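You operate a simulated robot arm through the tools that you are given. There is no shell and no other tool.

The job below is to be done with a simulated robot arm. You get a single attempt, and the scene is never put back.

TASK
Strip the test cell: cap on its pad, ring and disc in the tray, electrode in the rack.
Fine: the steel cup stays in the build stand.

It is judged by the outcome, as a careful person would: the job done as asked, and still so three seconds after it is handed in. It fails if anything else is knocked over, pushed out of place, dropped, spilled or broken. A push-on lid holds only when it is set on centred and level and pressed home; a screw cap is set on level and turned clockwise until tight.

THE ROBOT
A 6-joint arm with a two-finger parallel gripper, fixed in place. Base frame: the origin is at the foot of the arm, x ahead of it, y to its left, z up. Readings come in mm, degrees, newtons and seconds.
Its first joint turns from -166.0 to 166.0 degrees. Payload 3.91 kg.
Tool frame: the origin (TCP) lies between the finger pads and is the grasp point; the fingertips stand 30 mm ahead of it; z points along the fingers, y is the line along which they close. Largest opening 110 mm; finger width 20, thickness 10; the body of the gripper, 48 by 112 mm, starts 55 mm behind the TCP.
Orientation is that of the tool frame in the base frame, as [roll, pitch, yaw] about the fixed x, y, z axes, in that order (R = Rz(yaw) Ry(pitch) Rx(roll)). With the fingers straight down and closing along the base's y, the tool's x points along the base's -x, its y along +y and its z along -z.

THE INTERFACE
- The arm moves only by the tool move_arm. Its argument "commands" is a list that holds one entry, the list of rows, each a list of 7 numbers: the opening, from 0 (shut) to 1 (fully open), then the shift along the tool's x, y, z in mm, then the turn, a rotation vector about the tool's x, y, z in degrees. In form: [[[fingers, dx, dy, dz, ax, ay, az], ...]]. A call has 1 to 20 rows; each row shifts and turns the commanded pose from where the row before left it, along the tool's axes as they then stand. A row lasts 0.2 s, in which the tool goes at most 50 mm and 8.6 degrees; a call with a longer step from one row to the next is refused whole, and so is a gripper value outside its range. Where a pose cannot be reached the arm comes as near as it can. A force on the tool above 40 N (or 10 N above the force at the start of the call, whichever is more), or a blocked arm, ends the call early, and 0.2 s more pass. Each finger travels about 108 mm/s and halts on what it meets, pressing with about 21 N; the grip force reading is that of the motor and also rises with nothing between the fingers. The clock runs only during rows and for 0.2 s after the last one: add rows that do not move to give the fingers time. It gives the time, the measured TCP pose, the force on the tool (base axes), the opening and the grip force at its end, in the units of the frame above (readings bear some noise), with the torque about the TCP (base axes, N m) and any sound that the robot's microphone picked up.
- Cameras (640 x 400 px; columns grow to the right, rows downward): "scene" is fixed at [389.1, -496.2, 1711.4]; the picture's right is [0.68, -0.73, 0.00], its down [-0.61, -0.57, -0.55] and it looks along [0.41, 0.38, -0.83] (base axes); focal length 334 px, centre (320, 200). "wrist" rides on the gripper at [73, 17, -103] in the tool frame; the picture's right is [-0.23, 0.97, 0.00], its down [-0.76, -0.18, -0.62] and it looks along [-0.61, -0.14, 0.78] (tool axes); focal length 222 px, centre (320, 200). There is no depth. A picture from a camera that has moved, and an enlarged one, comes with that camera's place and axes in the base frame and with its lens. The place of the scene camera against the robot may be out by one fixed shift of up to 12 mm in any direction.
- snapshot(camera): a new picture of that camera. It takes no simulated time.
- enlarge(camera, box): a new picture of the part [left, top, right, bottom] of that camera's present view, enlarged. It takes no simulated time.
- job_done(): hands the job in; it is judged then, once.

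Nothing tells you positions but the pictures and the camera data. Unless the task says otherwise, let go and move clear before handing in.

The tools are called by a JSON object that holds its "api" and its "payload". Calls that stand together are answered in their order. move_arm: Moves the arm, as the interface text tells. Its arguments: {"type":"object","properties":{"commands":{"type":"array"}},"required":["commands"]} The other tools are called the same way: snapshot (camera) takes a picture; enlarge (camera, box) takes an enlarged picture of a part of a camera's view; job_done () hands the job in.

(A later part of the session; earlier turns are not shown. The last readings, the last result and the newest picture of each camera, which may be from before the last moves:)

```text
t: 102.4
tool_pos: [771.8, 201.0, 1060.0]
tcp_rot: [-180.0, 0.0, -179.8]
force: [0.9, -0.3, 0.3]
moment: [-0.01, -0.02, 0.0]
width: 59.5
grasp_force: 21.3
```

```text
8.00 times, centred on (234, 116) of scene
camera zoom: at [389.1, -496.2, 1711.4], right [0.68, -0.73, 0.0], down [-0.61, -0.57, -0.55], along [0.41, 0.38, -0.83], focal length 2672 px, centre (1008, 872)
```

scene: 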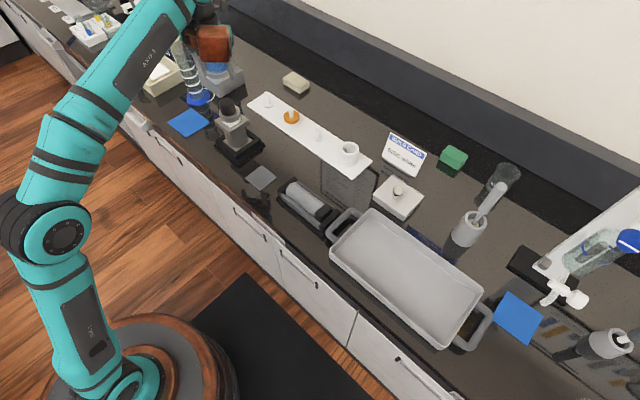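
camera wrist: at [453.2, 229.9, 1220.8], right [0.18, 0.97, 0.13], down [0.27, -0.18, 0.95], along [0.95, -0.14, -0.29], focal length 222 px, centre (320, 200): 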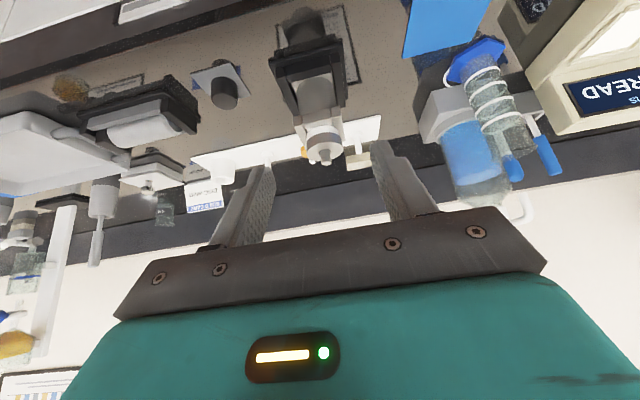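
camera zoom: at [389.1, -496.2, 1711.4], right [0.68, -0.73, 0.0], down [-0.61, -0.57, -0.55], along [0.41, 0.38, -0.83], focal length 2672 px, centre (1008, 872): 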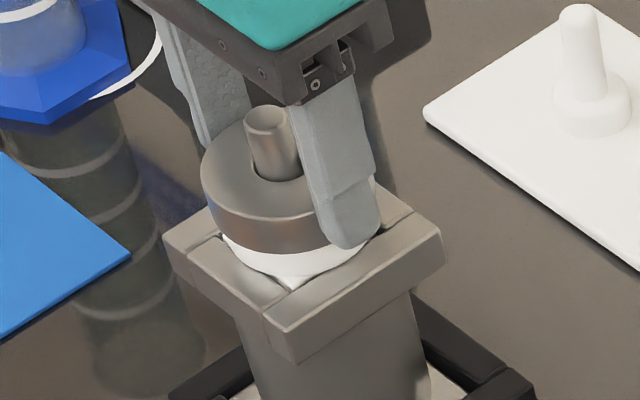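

The ring is gripped at 59.5 mm. Lifting slowly and checking that only the ring comes.

{"api": "move_arm", "payload": {"commands": [[[0.45, 0, 0, -2, 0, 0, 0], [0.45, 0, 0, -2, 0, 0, 0], [0.45, 0, 0, -3, 0, 0, 0], [0.45, 0, 0, 0, 0, 0, 0]]]}}

{"api": "enlarge", "payload": {"camera": "scene", "box": [209, 91, 259, 141]}}

```text
t: 103.4
tool_pos: [772.2, 202.3, 1066.7]
tcp_rot: [180.0, -0.1, -179.8]
force: [-0.6, 0.7, -1.8]
moment: [0.01, -0.02, -0.03]
width: 59.3
grasp_force: 21.2
```

```text
8.00 times, centred on (234, 116) of scene
camera zoom: at [389.1, -496.2, 1711.4], right [0.68, -0.73, 0.0], down [-0.61, -0.57, -0.55], along [0.41, 0.38, -0.83], focal length 2672 px, centre (1008, 872)
```

zoom: 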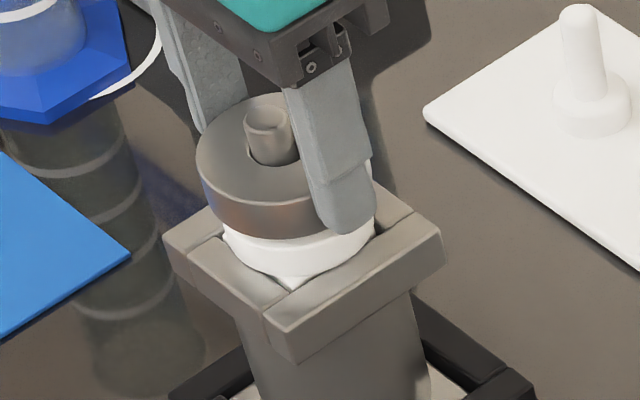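

Only the ring rises; disc and electrode stay. Lifting it clear of the stud.

{"api": "move_arm", "payload": {"commands": [[[0.45, 0, 0, -5, 0, 0, 0], [0.45, 0, 0, -8, 0, 0, 0], [0.45, 0, 0, -10, 0, 0, 0], [0.45, 0, 0, -20, 0, 0, 0], [0.45, 0, 0, -30, 0, 0, 0], [0.45, 0, 0, -30, 0, 0, 0], [0.45, 0, 0, 0, 0, 0, 0]]]}}

{"api": "enlarge", "payload": {"camera": "scene", "box": [200, 80, 270, 150]}}

{"api": "snapshot", "payload": {"camera": "wrist"}}

```text
t: 105.0
tool_pos: [771.2, 201.9, 1170.7]
tcp_rot: [180.0, 0.0, -179.8]
force: [-0.4, -0.2, -1.6]
moment: [0.0, -0.01, 0.01]
width: 59.5
grasp_force: 20.7
```

```text
5.71 times, centred on (235, 115) of scene
camera zoom: at [389.1, -496.2, 1711.4], right [0.68, -0.73, 0.0], down [-0.61, -0.57, -0.55], along [0.41, 0.38, -0.83], focal length 1909 px, centre (806, 686)
```

zoom: 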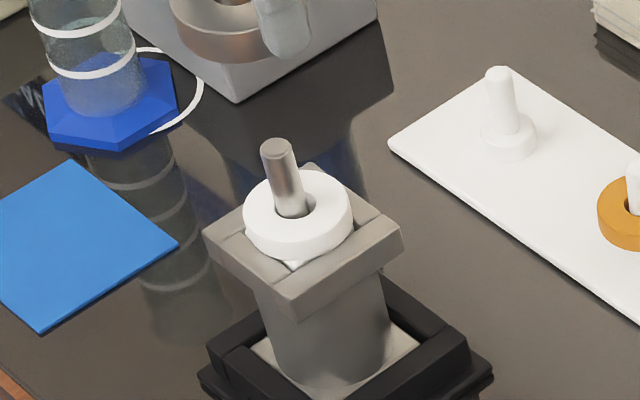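

```text
taken
camera wrist: at [699.9, 218.3, 1274.3], right [0.22, 0.97, 0.0], down [0.76, -0.18, 0.62], along [0.61, -0.14, -0.78], focal length 222 px, centre (320, 200)
```

wrist: 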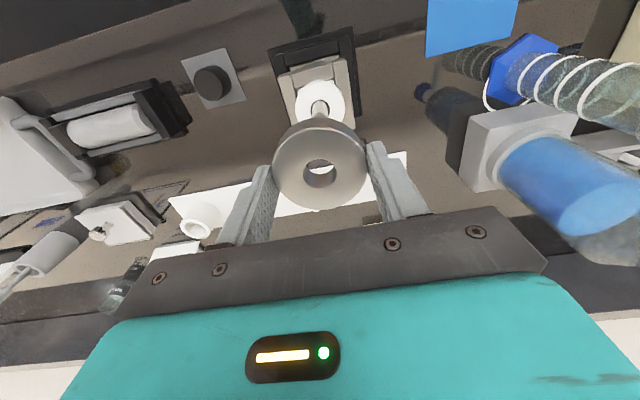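

The ring is off, leaving the white disc on the stud. Now I'll carry the ring along at this height to the grey tray, at around y −300 to −620, and look from there.

{"api": "move_arm", "payload": {"commands": [[[0.45, 0, -20, 0, 0, 0, 0], [0.45, 0, -35, 0, 0, 0, 0], [0.45, 0, -45, 0, 0, 0, 0], [0.45, 0, -45, 0, 0, 0, 0], [0.45, 0, -45, 0, 0, 0, 0], [0.45, 0, -45, 0, 0, 0, 0], [0.45, 0, -45, 0, 0, 0, 0], [0.45, 0, -45, 0, 0, 0, 0], [0.45, 0, -45, 0, 0, 0, 0], [0.45, 0, -45, 0, 0, 0, 0], [0.45, 0, -45, 0, 0, 0, 0], [0.45, 0, -35, 0, 0, 0, 0], [0.45, 0, -20, 0, 0, 0, 0], [0.45, 0, 0, 0, 0, 0, 0]]]}}

{"api": "snapshot", "payload": {"camera": "wrist"}}

{"api": "snapshot", "payload": {"camera": "scene"}}

```text
t: 108.0
tool_pos: [774.1, -313.4, 1169.5]
tcp_rot: [-180.0, -0.1, -179.7]
force: [0.2, 0.4, -2.1]
moment: [0.01, -0.03, -0.03]
width: 59.4
grasp_force: 21.1
```

```text
taken
camera wrist: at [701.2, -296.3, 1273.2], right [0.22, 0.97, 0.0], down [0.76, -0.18, 0.62], along [0.61, -0.14, -0.78], focal length 222 px, centre (320, 200)
```

wrist: 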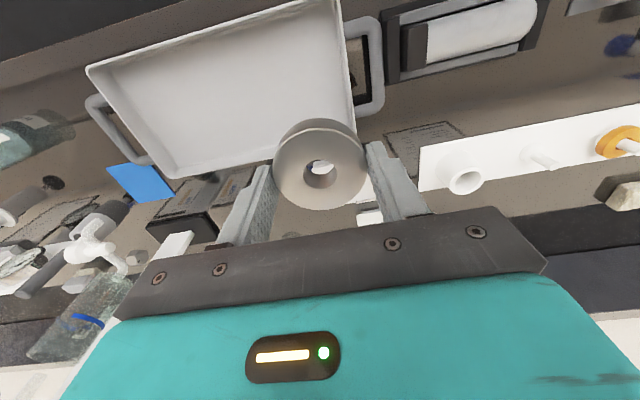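

```text
taken
```

scene: 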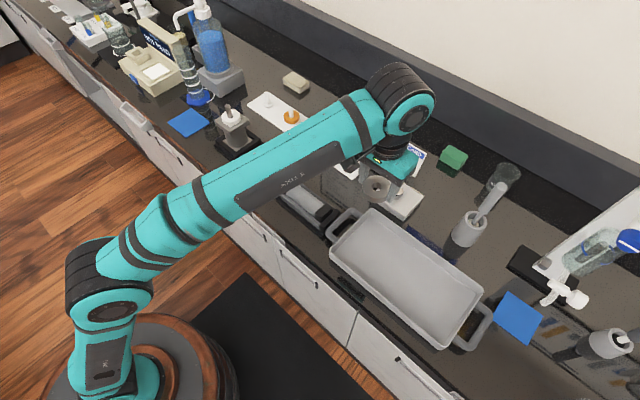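

The tray spans roughly x 680–865, y −611 to −273, and everything else is standing as before. I'll lower the ring at about (773, −375) inside the tray.

{"api": "move_arm", "payload": {"commands": [[[0.45, 0, -31, 0, 0, 0, 0], [0.45, 0, -31, 0, 0, 0, 0], [0.45, 0, 0, 45, 0, 0, 0], [0.45, 0, 0, 45, 0, 0, 0], [0.45, 0, 0, 45, 0, 0, 0], [0.45, 0, 0, 35, 0, 0, 0], [0.45, 0, 0, 20, 0, 0, 0], [0.45, 0, 0, 0, 0, 0, 0]]]}}

{"api": "snapshot", "payload": {"camera": "wrist"}}

{"api": "enlarge", "payload": {"camera": "scene", "box": [320, 160, 500, 350]}}

```text
t: 109.8
tool_pos: [773.2, -374.8, 979.2]
tcp_rot: [-179.9, -0.2, -179.8]
force: [0.6, 0.8, -0.9]
moment: [-0.01, -0.02, 0.0]
width: 59.4
grasp_force: 21.5
```

```text
taken
camera wrist: at [701.5, -358.1, 1083.0], right [0.22, 0.97, 0.0], down [0.76, -0.18, 0.62], along [0.61, -0.14, -0.78], focal length 222 px, centre (320, 200)
```

wrist: 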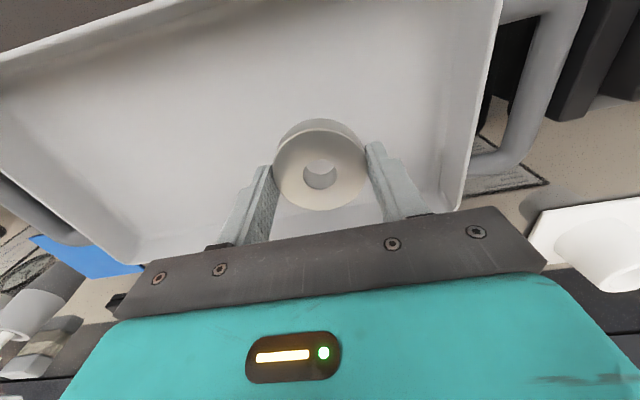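

```text
2.11 times, centred on (410, 255) of scene
camera zoom: at [389.1, -496.2, 1711.4], right [0.68, -0.73, 0.0], down [-0.61, -0.57, -0.55], along [0.41, 0.38, -0.83], focal length 703 px, centre (130, 84)
```

zoom: 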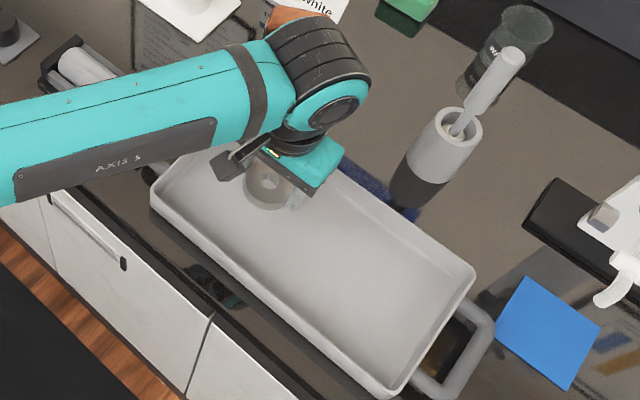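

The ring is well inside the tray walls. Continuing down in decreasing steps.

{"api": "move_arm", "payload": {"commands": [[[0.45, 0, 0, 15, 0, 0, 0], [0.45, 0, 0, 10, 0, 0, 0], [0.45, 0, 0, 8, 0, 0, 0], [0.45, 0, 0, 4, 0, 0, 0], [0.45, 0, 0, 0, 0, 0, 0]]]}}

{"api": "move_arm", "payload": {"commands": [[[0.45, 0, 0, 2, 0, 0, 0], [0.45, 0, 0, 2, 0, 0, 0], [0.45, 0, 0, 0, 0, 0, 0]]]}}

{"api": "snapshot", "payload": {"camera": "wrist"}}

```text
t: 111.0
tool_pos: [771.9, -375.2, 942.9]
tcp_rot: [179.9, -0.1, -179.8]
force: [0.2, 0.2, -1.0]
moment: [0.02, 0.0, -0.01]
width: 59.4
grasp_force: 21.1
```

```text
t: 111.8
tool_pos: [772.3, -376.6, 937.8]
tcp_rot: [179.9, -0.2, -179.8]
force: [-0.2, 0.7, -2.3]
moment: [-0.01, -0.02, 0.03]
width: 59.4
grasp_force: 20.7
```

```text
taken
camera wrist: at [700.5, -358.3, 1042.5], right [0.22, 0.97, 0.0], down [0.76, -0.18, 0.62], along [0.61, -0.14, -0.78], focal length 222 px, centre (320, 200)
```

wrist: 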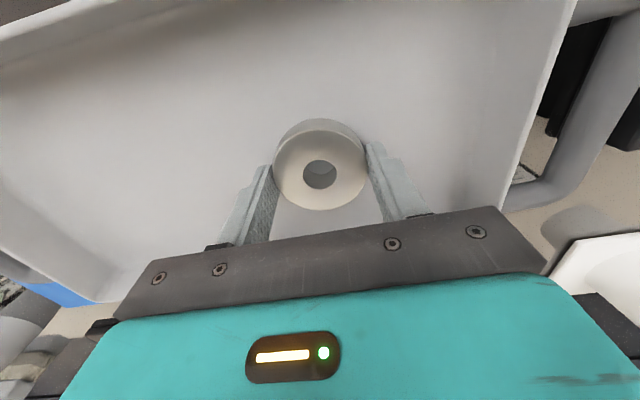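

{"api": "move_arm", "payload": {"commands": [[[0.45, 0, 0, 1.5, 0, 0, 0], [0.45, 0, 0, 1.5, 0, 0, 0], [0.45, 0, 0, 0, 0, 0, 0]]]}}

```text
t: 112.6
tool_pos: [772.3, -375.4, 937.6]
tcp_rot: [-180.0, 0.0, -179.8]
force: [5.0, -2.9, 16.3]
moment: [-0.01, -0.11, 0.01]
width: 59.4
grasp_force: 21.1
```

The ring is on the tray floor. Easing off, opening and rising.

{"api": "move_arm", "payload": {"commands": [[[0.45, 0, 0, -0.7, 0, 0, 0], [0.6, 0, 0, 0, 0, 0, 0], [0.8, 0, 0, 0, 0, 0, 0], [0.8, 0, 0, 0, 0, 0, 0], [0.8, 0, 0, -10, 0, 0, 0], [0.8, 0, 0, -40, 0, 0, 0], [0.8, 0, 0, -45, 0, 0, 0], [0.8, 0, 0, -45, 0, 0, 0], [0.8, 0, 0, -45, 0, 0, 0], [0.8, 0, 0, -45, 0, 0, 0], [0.8, 0, 0, 0, 0, 0, 0]]]}}

{"api": "snapshot", "payload": {"camera": "wrist"}}

{"api": "enlarge", "payload": {"camera": "scene", "box": [320, 160, 500, 350]}}

```text
t: 115.0
tool_pos: [773.9, -376.2, 1167.0]
tcp_rot: [180.0, -0.1, -179.8]
force: [-0.6, 0.5, -0.9]
moment: [-0.01, 0.01, 0.02]
width: 88.1
grasp_force: 0.1
```

```text
taken
camera wrist: at [701.9, -359.7, 1270.4], right [0.22, 0.97, 0.0], down [0.76, -0.18, 0.62], along [0.61, -0.14, -0.78], focal length 222 px, centre (320, 200)
```

wrist: 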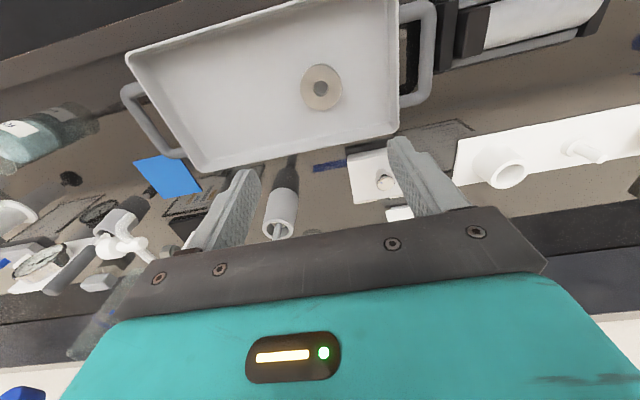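

```text
2.11 times, centred on (410, 255) of scene
camera zoom: at [389.1, -496.2, 1711.4], right [0.68, -0.73, 0.0], down [-0.61, -0.57, -0.55], along [0.41, 0.38, -0.83], focal length 703 px, centre (130, 84)
```

zoom: 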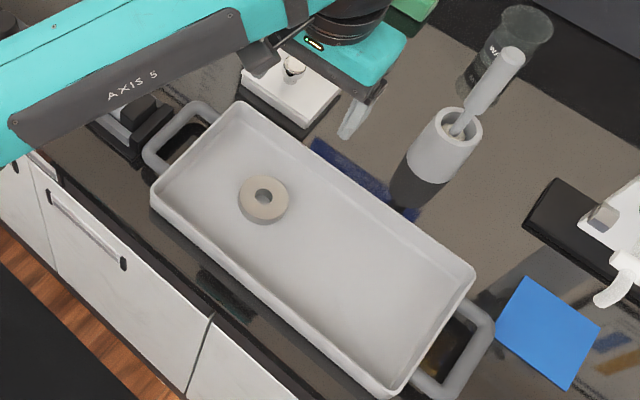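

The ring lies in the tray. Now back to the stack for the disc, with a side view first to measure disc and rim heights.

{"api": "move_arm", "payload": {"commands": [[[0.8, 25, 40, 0, 0, 0, 0], [0.8, 25, 42, 0, 0, 0, 0], [0.8, 20, 45, 0, 0, 0, 0], [0.8, 20, 45, 0, 0, 0, 0], [0.8, 20, 45, 0, 0, 0, 0], [0.8, 15, 47, 0, 0, 0, 0], [0.8, 15, 47, 0, 0, 0, 0], [0.8, 15, 47, 0, 0, 0, 0], [0.8, 15, 47, 0, 0, 0, 0], [0.8, 15, 47, 0, 0, 0, 0], [0.8, 15, 47, 0, 0, 0, 0], [0.8, 2, 47, -10, 0, 0, 0], [0.8, 0, 42, 0, 0, 0, 0], [0.8, 0, 0, 0, 0, -7, 0], [0.8, 0, 0, 0, 0, -7, 0], [0.8, 0, 0, 0, 0, -7, 0], [0.8, 0, 0, 0, 0, -7, 0], [0.8, 0, 0, 0, 0, -7, 0], [0.8, 0, 0, 0, 0, 0, 0]]]}}

{"api": "enlarge", "payload": {"camera": "wrist", "box": [290, 105, 354, 185]}}

{"api": "enlarge", "payload": {"camera": "wrist", "box": [300, 115, 340, 155]}}

{"api": "enlarge", "payload": {"camera": "scene", "box": [214, 96, 254, 136]}}

```text
t: 119.0
tool_pos: [570.2, 211.1, 1176.9]
tcp_rot: [179.9, 35.0, 180.0]
force: [1.5, 0.3, -0.2]
moment: [0.0, 0.02, 0.0]
width: 88.0
grasp_force: 0.0
```

```text
5.00 times, centred on (322, 145) of wrist
camera zoom: at [451.1, 228.5, 1221.1], right [0.18, 0.97, 0.13], down [0.27, -0.18, 0.95], along [0.95, -0.14, -0.29], focal length 1111 px, centre (310, 475)
```

zoom: 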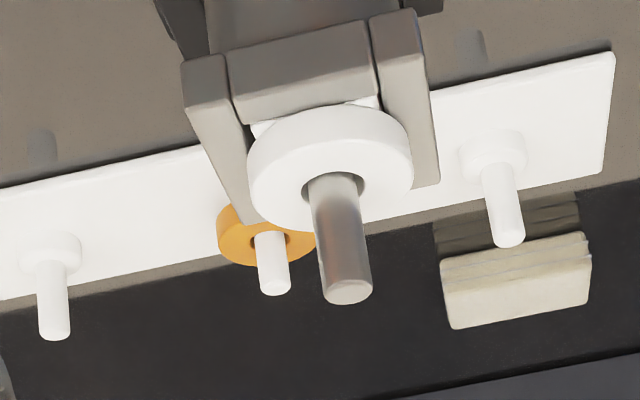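

```text
10.00 times, centred on (320, 135) of wrist
camera zoom: at [451.1, 228.5, 1221.1], right [0.18, 0.97, 0.13], down [0.27, -0.18, 0.95], along [0.95, -0.14, -0.29], focal length 2221 px, centre (320, 850)
```

zoom: 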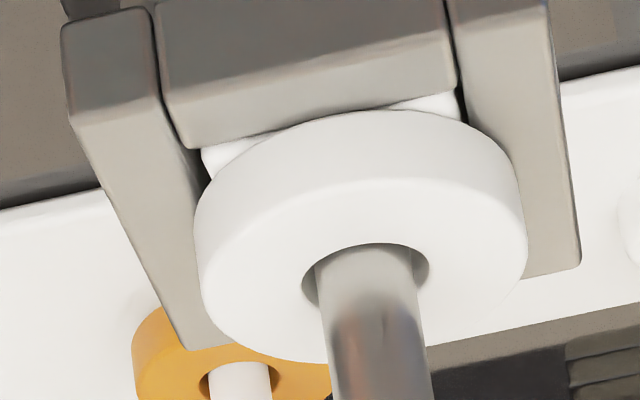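

```text
10.00 times, centred on (234, 116) of scene
camera zoom: at [389.1, -496.2, 1711.4], right [0.68, -0.73, 0.0], down [-0.61, -0.57, -0.55], along [0.41, 0.38, -0.83], focal length 3340 px, centre (1180, 1040)
```

zoom: 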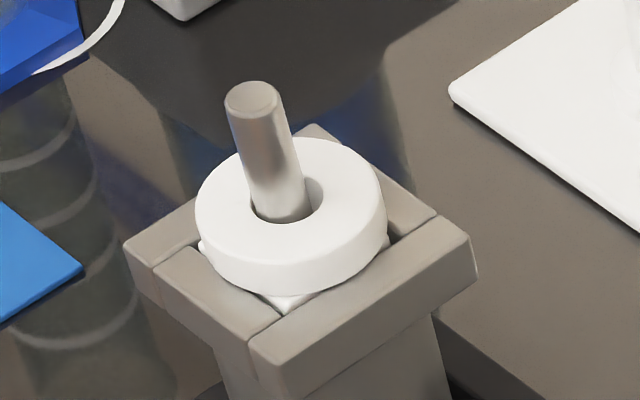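

The disc sits about 3 mm above the rim, spanning roughly z 1017–1029, centred near (770, 200). I'll return above it.

{"api": "move_arm", "payload": {"commands": [[[0.8, 0, 0, 0, 0, 7, 0], [0.8, 0, 0, 0, 0, 7, 0], [0.8, 0, 0, 0, 0, 7, 0], [0.8, 0, 0, 0, 0, 7, 0], [0.8, 0, 0, 0, 0, 7, 0], [0.8, -40, -2.2, 0, 0, 0, 0], [0.8, -40, -2.2, 0, 0, 0, 0], [0.8, -40, -2.2, 0, 0, 0, 0], [0.8, -40, -2.2, 0, 0, 0, 0], [0.8, -40, -2.2, 0, 0, 0, 0], [0.8, 0, 0, 20, 0, 0, 0], [0.8, 0, 0, 20, 0, 0, 0], [0.8, 0, 0, 0, 0, 0, 0]]]}}

{"api": "enlarge", "payload": {"camera": "wrist", "box": [240, 40, 400, 200]}}

```text
t: 121.8
tool_pos: [769.6, 202.2, 1136.9]
tcp_rot: [180.0, -0.1, -179.8]
force: [0.4, 0.7, 0.1]
moment: [-0.02, 0.03, -0.02]
width: 87.9
grasp_force: 0.0
```

```text
2.50 times, centred on (320, 120) of wrist
camera zoom: at [697.6, 218.8, 1241.0], right [0.22, 0.97, 0.0], down [0.76, -0.18, 0.62], along [0.61, -0.14, -0.78], focal length 555 px, centre (320, 400)
```

zoom: 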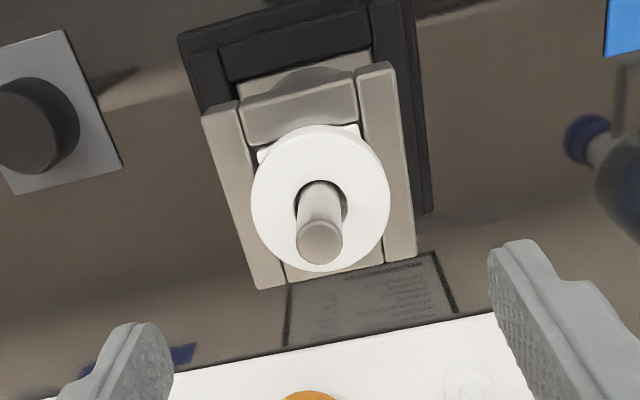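

The disc (53 mm across) is centred at (771.5, 201.8). Descending with open fingers to grip it just above the rim.

{"api": "move_arm", "payload": {"commands": [[[0.8, -0.9, -0.3, 40, 0, 0, 0], [0.8, 0, 0, 30, 0, 0, 0], [0.8, 0, 0, 10, 0, 0, 0], [0.8, 0, 0, 4, 0, 0, 0], [0.8, 0, 0, 0, 0, 0, 0]]]}}

{"api": "enlarge", "payload": {"camera": "scene", "box": [209, 91, 259, 141]}}

{"api": "enlarge", "payload": {"camera": "wrist", "box": [240, 60, 400, 220]}}

```text
t: 123.0
tool_pos: [770.4, 202.4, 1051.6]
tcp_rot: [-179.9, -0.1, -179.8]
force: [0.8, -0.5, -1.2]
moment: [0.02, -0.02, 0.01]
width: 87.9
grasp_force: 0.0
```

```text
8.00 times, centred on (234, 116) of scene
camera zoom: at [389.1, -496.2, 1711.4], right [0.68, -0.73, 0.0], down [-0.61, -0.57, -0.55], along [0.41, 0.38, -0.83], focal length 2672 px, centre (1008, 872)
```

zoom: 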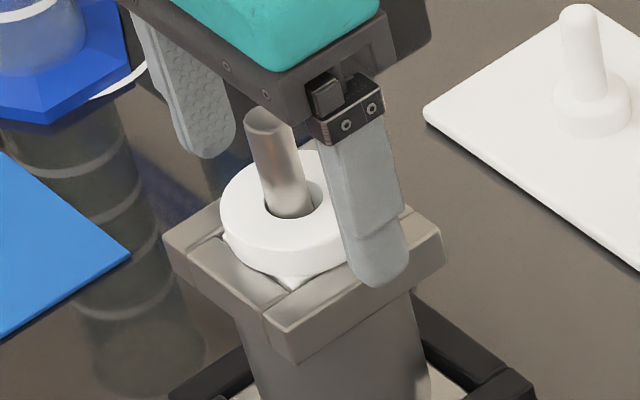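

```text
2.50 times, centred on (320, 140) of wrist
camera zoom: at [698.1, 218.0, 1156.1], right [0.22, 0.97, 0.0], down [0.76, -0.18, 0.62], along [0.61, -0.14, -0.78], focal length 555 px, centre (320, 350)
```

zoom: 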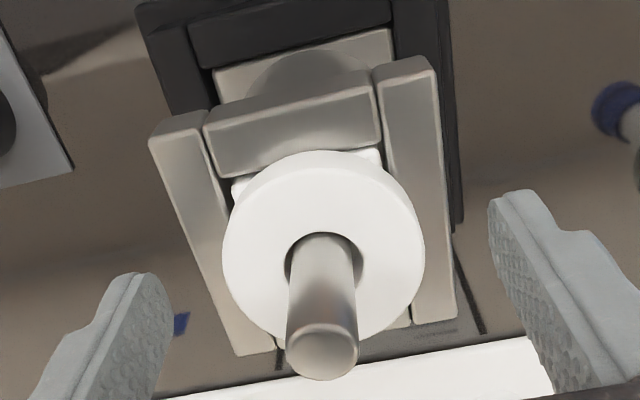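

Lowering 3 mm more (tips just above the rim) and closing on the disc.

{"api": "move_arm", "payload": {"commands": [[[0.8, 0, 0, 1.5, 0, 0, 0], [0.8, 0, 0, 1.5, 0, 0, 0], [0.6, 0, 0, 0, 0, 0, 0], [0.4, 0, 0, 0, 0, 0, 0], [0.4, 0, 0, 0, 0, 0, 0], [0.4, 0, 0, 0, 0, 0, 0]]]}}

{"api": "enlarge", "payload": {"camera": "scene", "box": [209, 91, 259, 141]}}

```text
t: 124.4
tool_pos: [770.1, 201.3, 1050.2]
tcp_rot: [-179.9, -0.1, -179.8]
force: [0.1, -0.9, 0.2]
moment: [0.01, 0.0, -0.01]
width: 52.7
grasp_force: 20.7
```

```text
8.00 times, centred on (234, 116) of scene
camera zoom: at [389.1, -496.2, 1711.4], right [0.68, -0.73, 0.0], down [-0.61, -0.57, -0.55], along [0.41, 0.38, -0.83], focal length 2672 px, centre (1008, 872)
```

zoom: 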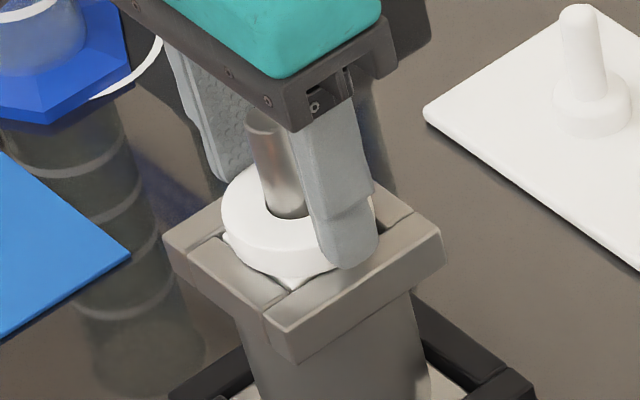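

Disc gripped at 52.7 mm. Lifting slowly.

{"api": "move_arm", "payload": {"commands": [[[0.4, 0, 0, -2, 0, 0, 0], [0.4, 0, 0, -2, 0, 0, 0], [0.4, 0, 0, -3, 0, 0, 0], [0.4, 0, 0, 0, 0, 0, 0]]]}}

{"api": "enlarge", "payload": {"camera": "scene", "box": [209, 91, 259, 141]}}

```text
t: 125.4
tool_pos: [769.2, 201.2, 1057.4]
tcp_rot: [-179.9, -0.1, -179.8]
force: [-0.2, 0.0, -0.6]
moment: [-0.02, 0.02, 0.03]
width: 52.7
grasp_force: 21.1
```

```text
8.00 times, centred on (234, 116) of scene
camera zoom: at [389.1, -496.2, 1711.4], right [0.68, -0.73, 0.0], down [-0.61, -0.57, -0.55], along [0.41, 0.38, -0.83], focal length 2672 px, centre (1008, 872)
```

zoom: 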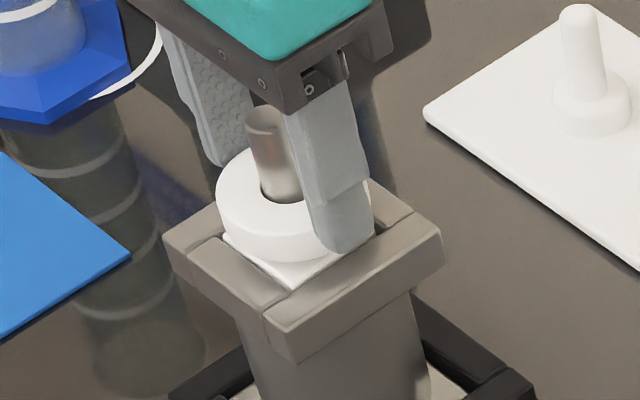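

The disc separates from the collar and the electrode stays in place. Lifting it clear and carrying it to the tray.

{"api": "move_arm", "payload": {"commands": [[[0.4, 0, 0, -6, 0, 0, 0], [0.4, 0, 0, -10, 0, 0, 0], [0.4, 0, 0, -15, 0, 0, 0], [0.4, 0, 0, -30, 0, 0, 0], [0.4, 0, 0, -30, 0, 0, 0], [0.4, 0, 0, -22, 0, 0, 0], [0.4, 0, 0, 0, 0, 0, 0]]]}}

{"api": "enlarge", "payload": {"camera": "scene", "box": [200, 80, 270, 150]}}

{"api": "snapshot", "payload": {"camera": "wrist"}}

```text
t: 127.0
tool_pos: [770.6, 201.9, 1170.1]
tcp_rot: [-180.0, -0.1, -179.8]
force: [0.0, 0.1, -0.6]
moment: [0.08, 0.04, 0.0]
width: 52.9
grasp_force: 21.3
```

```text
5.71 times, centred on (235, 115) of scene
camera zoom: at [389.1, -496.2, 1711.4], right [0.68, -0.73, 0.0], down [-0.61, -0.57, -0.55], along [0.41, 0.38, -0.83], focal length 1909 px, centre (806, 686)
```

zoom: 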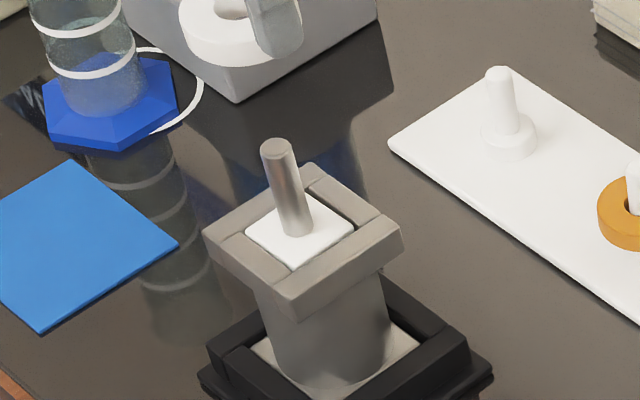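

```text
taken
camera wrist: at [697.8, 218.2, 1274.1], right [0.22, 0.97, 0.0], down [0.76, -0.18, 0.62], along [0.61, -0.14, -0.78], focal length 222 px, centre (320, 200)
```

wrist: 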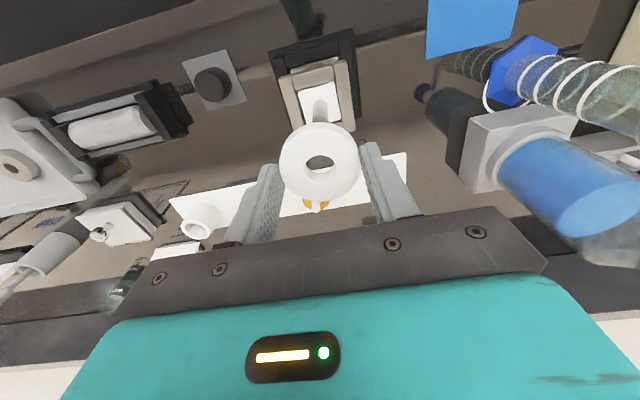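

Only the electrode is left in the cup. Carrying the disc to the tray, to about (772, −480), clear of the ring.

{"api": "move_arm", "payload": {"commands": [[[0.4, 0, -25, 0, 0, 0, 0], [0.4, 0, -42, 0, 0, 0, 0], [0.4, 0, -46, 0, 0, 0, 0], [0.4, 0, -46, 0, 0, 0, 0], [0.4, 0, -46, 0, 0, 0, 0], [0.4, 0, -46, 0, 0, 0, 0], [0.4, 0, -46, 0, 0, 0, 0], [0.4, 0, -46, 0, 0, 0, 0], [0.4, 0, -46, 0, 0, 0, 0], [0.4, 0, -46, 0, 0, 0, 0], [0.4, 0, -46, 0, 0, 0, 0], [0.4, 0, -46, 0, 0, 0, 0], [0.4, 0, -46, 0, 0, 0, 0], [0.4, 0, -46, 0, 0, 0, 0], [0.4, 0, -42, 0, 0, 0, 0], [0.4, 0, -25, 0, 0, 0, 0], [0.4, 0, 0, 0, 0, 0, 0]]]}}

{"api": "snapshot", "payload": {"camera": "wrist"}}

{"api": "enlarge", "payload": {"camera": "scene", "box": [320, 160, 500, 350]}}

```text
t: 130.6
tool_pos: [768.5, -483.4, 1164.9]
tcp_rot: [-179.9, 0.0, -179.8]
force: [0.3, -0.4, 0.5]
moment: [0.0, 0.01, 0.01]
width: 52.9
grasp_force: 20.9
out of reach, approached as far as the arm can: row 16
```

```text
taken
camera wrist: at [696.9, -466.6, 1268.7], right [0.22, 0.97, 0.0], down [0.76, -0.17, 0.62], along [0.61, -0.14, -0.78], focal length 222 px, centre (320, 200)
```

wrist: 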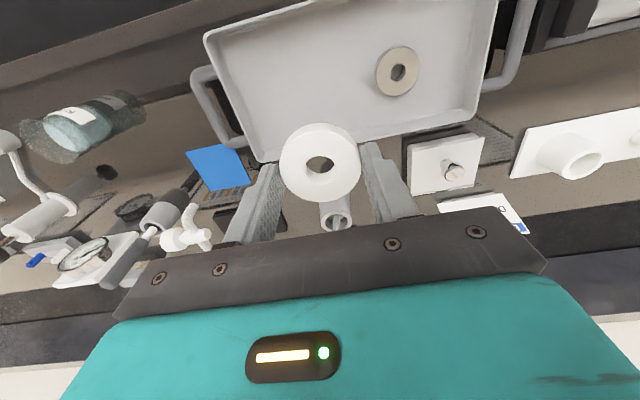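

```text
2.11 times, centred on (410, 255) of scene
camera zoom: at [389.1, -496.2, 1711.4], right [0.68, -0.73, 0.0], down [-0.61, -0.57, -0.55], along [0.41, 0.38, -0.83], focal length 703 px, centre (130, 84)
```

zoom: 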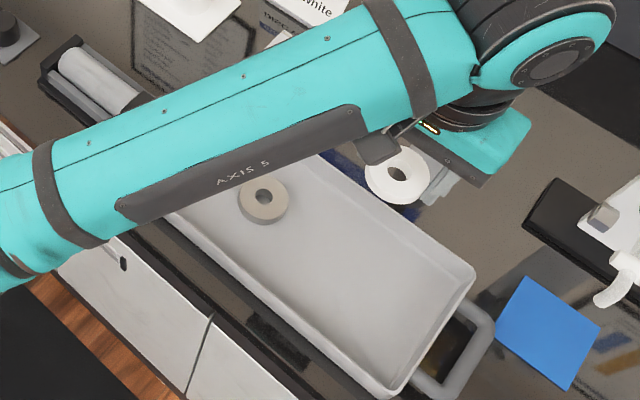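

I'm right at the reach limit at this height, so I'll pull in 12 mm in x and descend inside the tray.

{"api": "move_arm", "payload": {"commands": [[[0.4, 12, 3, 0, 0, 0, 0], [0.4, 0, 0, 40, 0, 0, 0], [0.4, 0, 0, 45, 0, 0, 0], [0.4, 0, 0, 45, 0, 0, 0], [0.4, 0, 0, 35, 0, 0, 0], [0.4, 0, 0, 20, 0, 0, 0], [0.4, 0, 0, 0, 0, 0, 0]]]}}

{"api": "snapshot", "payload": {"camera": "wrist"}}

{"api": "enlarge", "payload": {"camera": "scene", "box": [320, 160, 500, 350]}}

```text
t: 132.2
tool_pos: [757.8, -480.2, 979.6]
tcp_rot: [180.0, -0.1, -179.8]
force: [-0.1, 0.1, -0.8]
moment: [0.05, 0.02, -0.02]
width: 52.7
grasp_force: 21.2
```

```text
taken
camera wrist: at [684.9, -462.7, 1083.3], right [0.22, 0.97, 0.0], down [0.76, -0.18, 0.62], along [0.61, -0.14, -0.78], focal length 222 px, centre (320, 200)
```

wrist: 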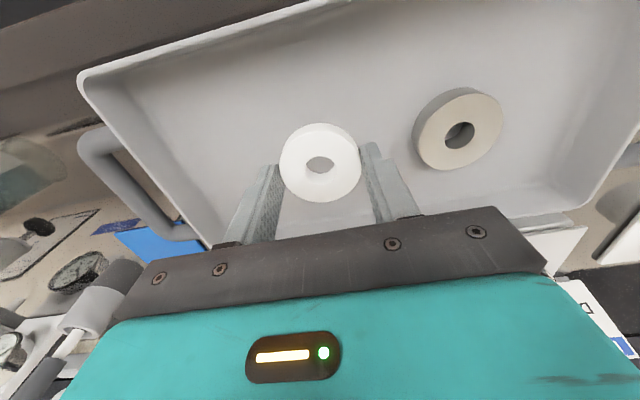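

```text
2.11 times, centred on (410, 255) of scene
camera zoom: at [389.1, -496.2, 1711.4], right [0.68, -0.73, 0.0], down [-0.61, -0.57, -0.55], along [0.41, 0.38, -0.83], focal length 703 px, centre (130, 84)
```

zoom: 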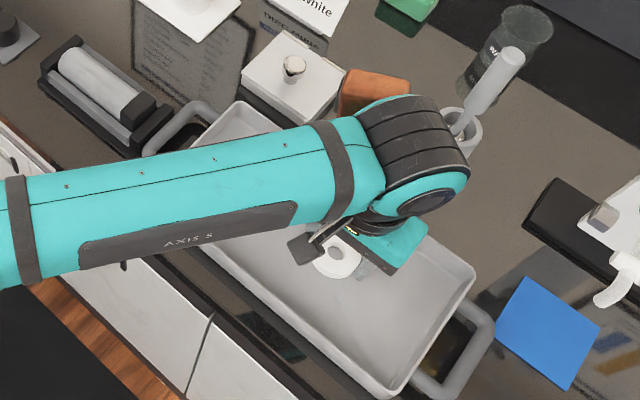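

The disc is over the tray floor, clear of the ring. Lowering to contact.

{"api": "move_arm", "payload": {"commands": [[[0.4, 0, 0, 15, 0, 0, 0], [0.4, 0, 0, 10, 0, 0, 0], [0.4, 0, 0, 8, 0, 0, 0], [0.4, 0, 0, 4, 0, 0, 0], [0.4, 0, 0, 2, 0, 0, 0], [0.4, 0, 0, 0, 0, 0, 0]]]}}

{"api": "move_arm", "payload": {"commands": [[[0.4, 0, 0, 1.5, 0, 0, 0], [0.4, 0, 0, 1.5, 0, 0, 0], [0.4, 0, 0, 0, 0, 0, 0]]]}}

```text
t: 133.6
tool_pos: [757.2, -478.5, 939.9]
tcp_rot: [-180.0, -0.1, -179.9]
force: [-0.8, -0.2, 0.0]
moment: [-0.05, 0.02, 0.0]
width: 52.9
grasp_force: 20.8
```

```text
t: 134.4
tool_pos: [757.9, -479.2, 939.7]
tcp_rot: [-180.0, 0.1, -179.8]
force: [3.5, -3.6, 19.7]
moment: [-0.12, -0.16, -0.06]
width: 52.8
grasp_force: 20.9
```

The disc is on the tray floor. Easing off, opening and rising.

{"api": "move_arm", "payload": {"commands": [[[0.4, 0, 0, -0.8, 0, 0, 0], [0.55, 0, 0, 0, 0, 0, 0], [0.75, 0, 0, 0, 0, 0, 0], [0.75, 0, 0, 0, 0, 0, 0], [0.75, 0, 0, -10, 0, 0, 0], [0.75, 0, 0, -40, 0, 0, 0], [0.75, 0, 0, -45, 0, 0, 0], [0.75, 0, 0, -45, 0, 0, 0], [0.75, 0, 0, -45, 0, 0, 0], [0.75, 10, 0, -40, 0, 0, 0], [0.75, 0, 0, 0, 0, 0, 0]]]}}

{"api": "snapshot", "payload": {"camera": "wrist"}}

{"api": "snapshot", "payload": {"camera": "scene"}}

```text
t: 136.8
tool_pos: [747.4, -480.6, 1163.6]
tcp_rot: [180.0, -0.1, -179.9]
force: [0.7, -0.2, 0.0]
moment: [0.02, 0.0, 0.01]
width: 82.6
grasp_force: 0.1
```

```text
taken
camera wrist: at [675.4, -463.7, 1268.1], right [0.22, 0.97, 0.0], down [0.76, -0.18, 0.62], along [0.61, -0.14, -0.78], focal length 222 px, centre (320, 200)
```

wrist: 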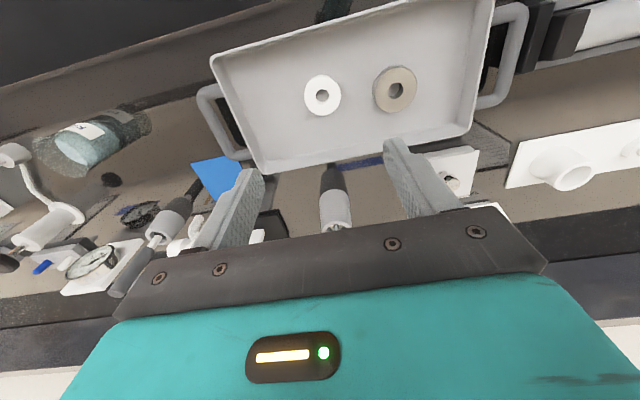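

```text
taken
```

scene: 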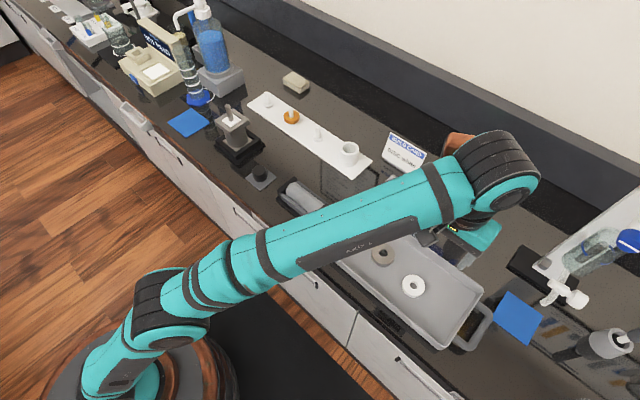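

Ring and disc are both lying in the tray. Next is the electrode; its home is the socket on the white rack near (975, −87), which is close to the reach limit. I'll move over for an accurate look at it.

{"api": "move_arm", "payload": {"commands": [[[0.6, -5, 35, 0, 0, 0, 0], [0.6, -10, 42, 0, 0, 0, 0], [0.6, -10, 42, 0, 0, 0, 0], [0.6, -10, 42, 0, 0, 0, 0], [0.6, -12, 42, 0, 0, 0, 0], [0.6, -12, 42, 0, 0, 0, 0], [0.6, -12, 42, 0, 0, 0, 0], [0.6, -12, 42, 0, 0, 0, 0], [0.6, -12, 42, 0, 0, 0, 0], [0.6, -8, 42, 0, 0, 0, 0], [0.6, 0, 7, 13, 0, 0, 0], [0.6, 0, 0, 0, 0, 0, 0]]]}}

{"api": "snapshot", "payload": {"camera": "wrist"}}

{"api": "enlarge", "payload": {"camera": "wrist", "box": [270, 130, 370, 210]}}

{"api": "enlarge", "payload": {"camera": "scene", "box": [310, 110, 390, 190]}}

```text
t: 139.4
tool_pos: [848.6, -59.5, 1150.1]
tcp_rot: [-180.0, -0.1, -179.8]
force: [0.3, -0.4, 0.2]
moment: [-0.04, 0.0, 0.03]
width: 66.1
grasp_force: 0.1
```

```text
taken
camera wrist: at [776.8, -42.4, 1253.8], right [0.22, 0.97, 0.0], down [0.76, -0.18, 0.62], along [0.61, -0.14, -0.78], focal length 222 px, centre (320, 200)
```

wrist: 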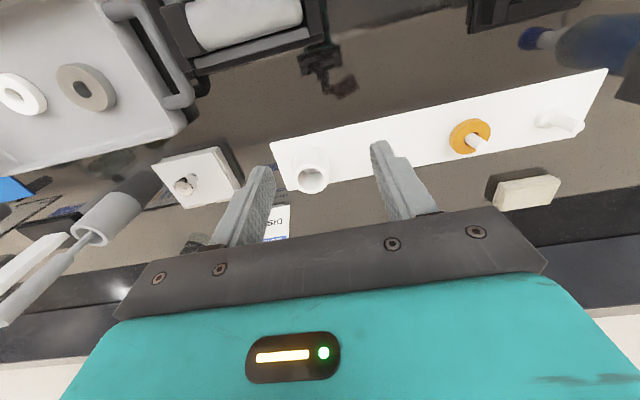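

```text
5.00 times, centred on (320, 170) of wrist
camera zoom: at [776.8, -42.4, 1253.8], right [0.22, 0.97, 0.0], down [0.76, -0.18, 0.62], along [0.61, -0.14, -0.78], focal length 1111 px, centre (320, 350)
```

zoom: 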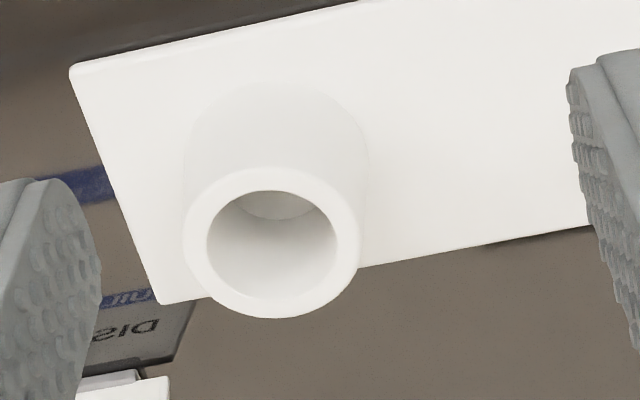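

```text
5.00 times, centred on (350, 150) of scene
camera zoom: at [389.1, -496.2, 1711.4], right [0.68, -0.73, 0.0], down [-0.61, -0.57, -0.55], along [0.41, 0.38, -0.83], focal length 1670 px, centre (170, 450)
```

zoom: 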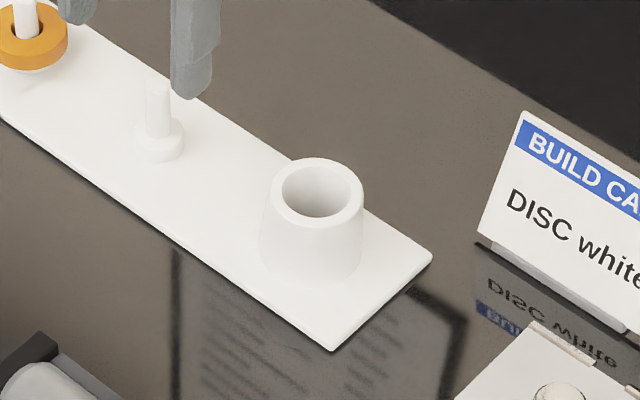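

From both cameras the socket top is at z≈956, centred at (965, −101), hole about 41 mm, for the 30 mm rod. It's near the reach limit for a vertical tool, so I'll grip the stud with the tool tilted outward by 25°. First, back above the stack.

{"api": "move_arm", "payload": {"commands": [[[0.4, 13, 43.6, -10, 0, 0, 0], [0.4, 13, 43.6, -10, 0, 0, 0], [0.4, 13, 43.6, 0, 0, 0, 0], [0.4, 13, 43.6, 0, 0, 0, 0], [0.4, 13, 43.6, 0, 0, 0, 0], [0.4, 13, 43.5, 0, 0, 0, 0], [0.4, 0, 0, 0, 0, -8.4, 0], [0.4, 0, 0, 0, 0, -8.3, 0], [0.4, 0, 0, 0, 0, -8.3, 0], [0.4, 0, 0, 0, 0, 0, 0]]]}}

{"api": "snapshot", "payload": {"camera": "wrist"}}

{"api": "enlarge", "payload": {"camera": "wrist", "box": [260, 60, 380, 180]}}

```text
t: 141.6
tool_pos: [770.4, 202.2, 1170.1]
tcp_rot: [179.9, 24.9, -179.8]
force: [0.5, 0.0, 0.2]
moment: [0.05, -0.01, -0.01]
width: 44.0
grasp_force: 0.1
```

```text
taken
camera wrist: at [661.1, 219.0, 1234.6], right [0.2, 0.97, 0.1], down [0.43, -0.18, 0.89], along [0.88, -0.14, -0.45], focal length 222 px, centre (320, 200)
```

wrist: 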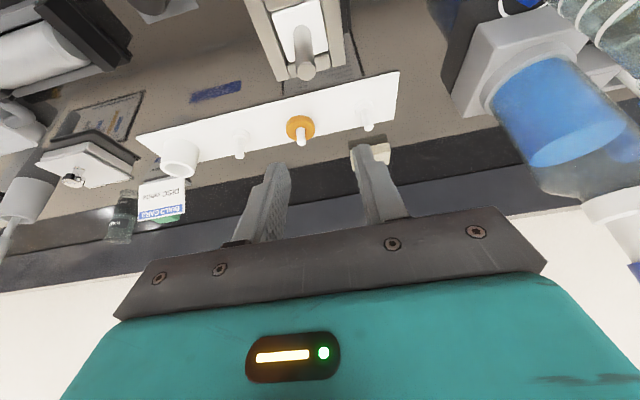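

```text
3.33 times, centred on (320, 120) of wrist
camera zoom: at [661.1, 219.0, 1234.6], right [0.2, 0.97, 0.1], down [0.43, -0.18, 0.89], along [0.88, -0.14, -0.45], focal length 740 px, centre (320, 467)
```

zoom: 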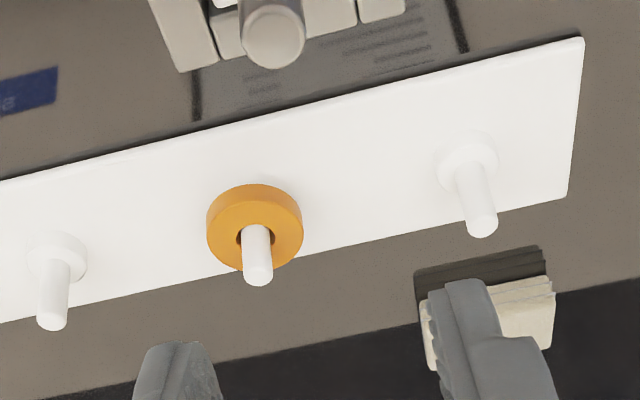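

The stud top is at (769.6, 201.8), right below the TCP. Descending vertically with the tilted tool, fingers either side of the stud.

{"api": "move_arm", "payload": {"commands": [[[0.4, 16.8, 0, 36.3, 0, 0, 0], [0.4, 16.8, 0, 36.3, 0, 0, 0], [0.4, 8.4, 0, 18.1, 0, 0, 0], [0.4, 3.4, 0, 7.3, 0, 0, 0], [0.4, 0, 0, 0, 0, 0, 0]]]}}

{"api": "snapshot", "payload": {"camera": "wrist"}}

{"api": "enlarge", "payload": {"camera": "scene", "box": [200, 80, 270, 150]}}

```text
t: 142.8
tool_pos: [771.6, 201.6, 1062.8]
tcp_rot: [179.9, 24.8, -179.8]
force: [0.3, 0.1, 1.1]
moment: [-0.02, 0.03, 0.02]
width: 44.2
grasp_force: 0.1
```

```text
taken
camera wrist: at [661.4, 218.7, 1126.5], right [0.2, 0.97, 0.1], down [0.43, -0.18, 0.89], along [0.88, -0.14, -0.45], focal length 222 px, centre (320, 200)
```

wrist: 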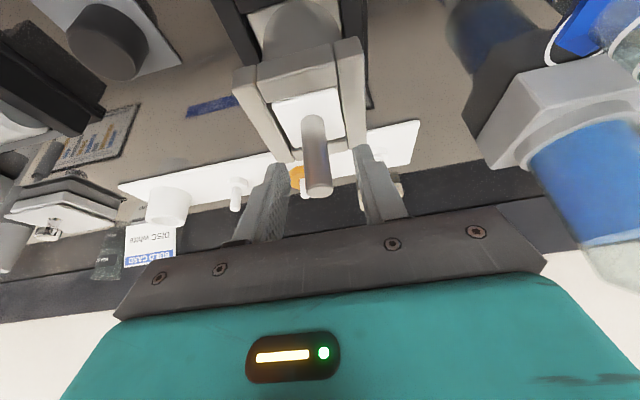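

```text
5.71 times, centred on (235, 115) of scene
camera zoom: at [389.1, -496.2, 1711.4], right [0.68, -0.73, 0.0], down [-0.61, -0.57, -0.55], along [0.41, 0.38, -0.83], focal length 1909 px, centre (806, 686)
```

zoom: 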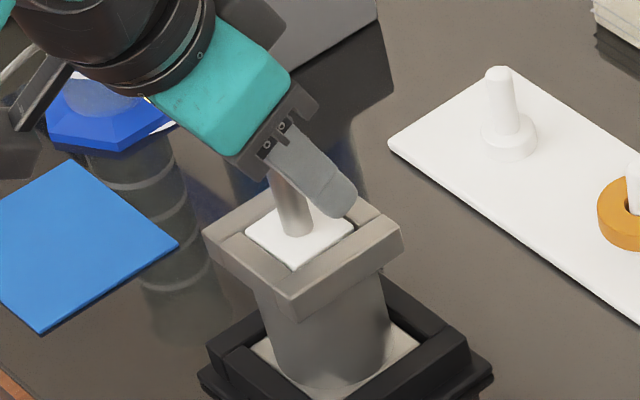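

The stud is between the fingers. Lowering 9 mm more, then closing.

{"api": "move_arm", "payload": {"commands": [[[0.4, 2.1, 0, 4.5, 0, 0, 0], [0.4, 1.7, 0, 3.6, 0, 0, 0], [0.4, 0, 0, 0, 0, 0, 0], [0.05, 0, 0, 0, 0, 0, 0], [0.05, 0, 0, 0, 0, 0, 0], [0.05, 0, 0, 0, 0, 0, 0]]]}}

{"api": "snapshot", "payload": {"camera": "wrist"}}

{"api": "enlarge", "payload": {"camera": "scene", "box": [200, 80, 270, 150]}}

```text
t: 144.2
tool_pos: [769.6, 201.7, 1053.1]
tcp_rot: [180.0, 24.9, -179.7]
force: [-0.4, 0.6, -0.3]
moment: [0.02, 0.01, 0.0]
width: 15.6
grasp_force: 21.1
```

```text
taken
camera wrist: at [661.2, 218.7, 1117.6], right [0.2, 0.97, 0.1], down [0.43, -0.18, 0.89], along [0.88, -0.14, -0.45], focal length 222 px, centre (320, 200)
```

wrist: 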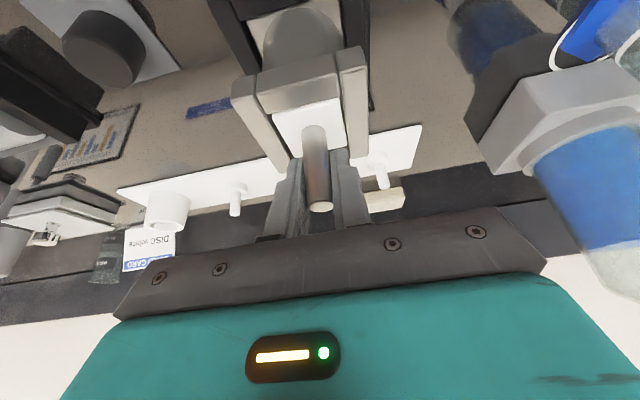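

```text
5.71 times, centred on (235, 115) of scene
camera zoom: at [389.1, -496.2, 1711.4], right [0.68, -0.73, 0.0], down [-0.61, -0.57, -0.55], along [0.41, 0.38, -0.83], focal length 1909 px, centre (806, 686)
```

zoom: 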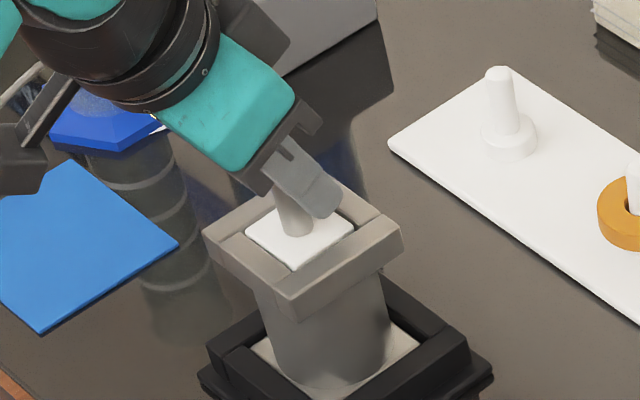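

The stud is gripped (15.6 mm). Lifting straight up a few millimetres and checking.

{"api": "move_arm", "payload": {"commands": [[[0.05, -0.84, 0, -1.8, 0, 0, 0], [0.05, -1.26, 0, -2.7, 0, 0, 0], [0.05, -1.7, 0, -3.6, 0, 0, 0], [0.05, 0, 0, 0, 0, 0, 0]]]}}

{"api": "enlarge", "payload": {"camera": "scene", "box": [200, 80, 270, 150]}}

```text
t: 145.2
tool_pos: [770.5, 202.2, 1062.5]
tcp_rot: [179.9, 24.8, -179.8]
force: [0.4, -1.1, -2.9]
moment: [0.0, -0.01, 0.0]
width: 15.5
grasp_force: 20.7
```

```text
5.71 times, centred on (235, 115) of scene
camera zoom: at [389.1, -496.2, 1711.4], right [0.68, -0.73, 0.0], down [-0.61, -0.57, -0.55], along [0.41, 0.38, -0.83], focal length 1909 px, centre (806, 686)
```

zoom: 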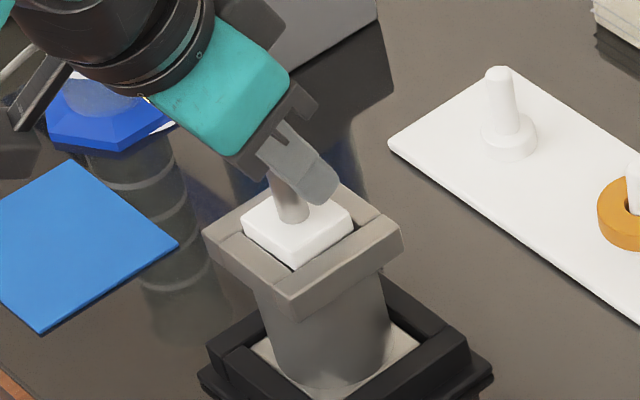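

It lifts freely (2.9 N) and the cup stays. Raising it clear of the cup.

{"api": "move_arm", "payload": {"commands": [[[0.05, -4.2, 0, -9.1, 0, 0, 0], [0.05, -6.3, 0, -13.6, 0, 0, 0], [0.05, -8.4, 0, -18.1, 0, 0, 0], [0.05, -8.4, 0, -18.1, 0, 0, 0], [0.05, -8.4, 0, -18.1, 0, 0, 0], [0.05, -6.3, 0, -13.6, 0, 0, 0], [0.05, 0, 0, 0, 0, 0, 0]]]}}

{"api": "enlarge", "payload": {"camera": "scene", "box": [195, 65, 275, 145]}}

{"api": "snapshot", "payload": {"camera": "wrist"}}

```text
t: 146.8
tool_pos: [770.7, 201.9, 1163.8]
tcp_rot: [179.9, 24.9, -179.8]
force: [-0.1, -0.5, -4.1]
moment: [-0.01, 0.0, -0.01]
width: 15.5
grasp_force: 20.5
```

```text
5.00 times, centred on (235, 105) of scene
camera zoom: at [389.1, -496.2, 1711.4], right [0.68, -0.73, 0.0], down [-0.61, -0.57, -0.55], along [0.41, 0.38, -0.83], focal length 1670 px, centre (745, 675)
```

zoom: 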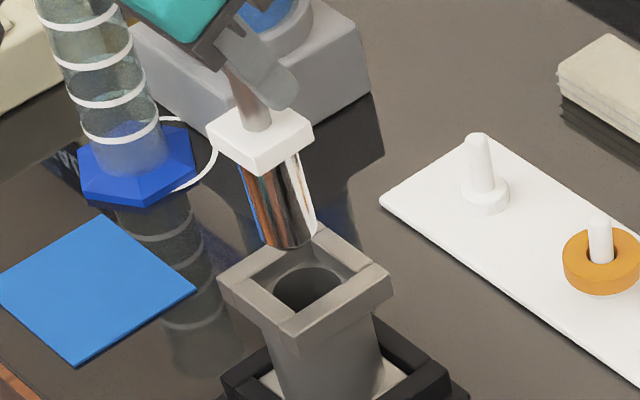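

```text
taken
camera wrist: at [661.4, 218.5, 1226.6], right [0.2, 0.97, 0.1], down [0.43, -0.18, 0.89], along [0.88, -0.14, -0.45], focal length 222 px, centre (320, 200)
```

wrist: 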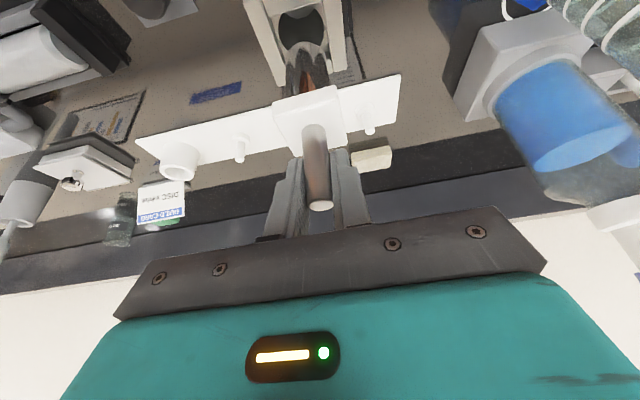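

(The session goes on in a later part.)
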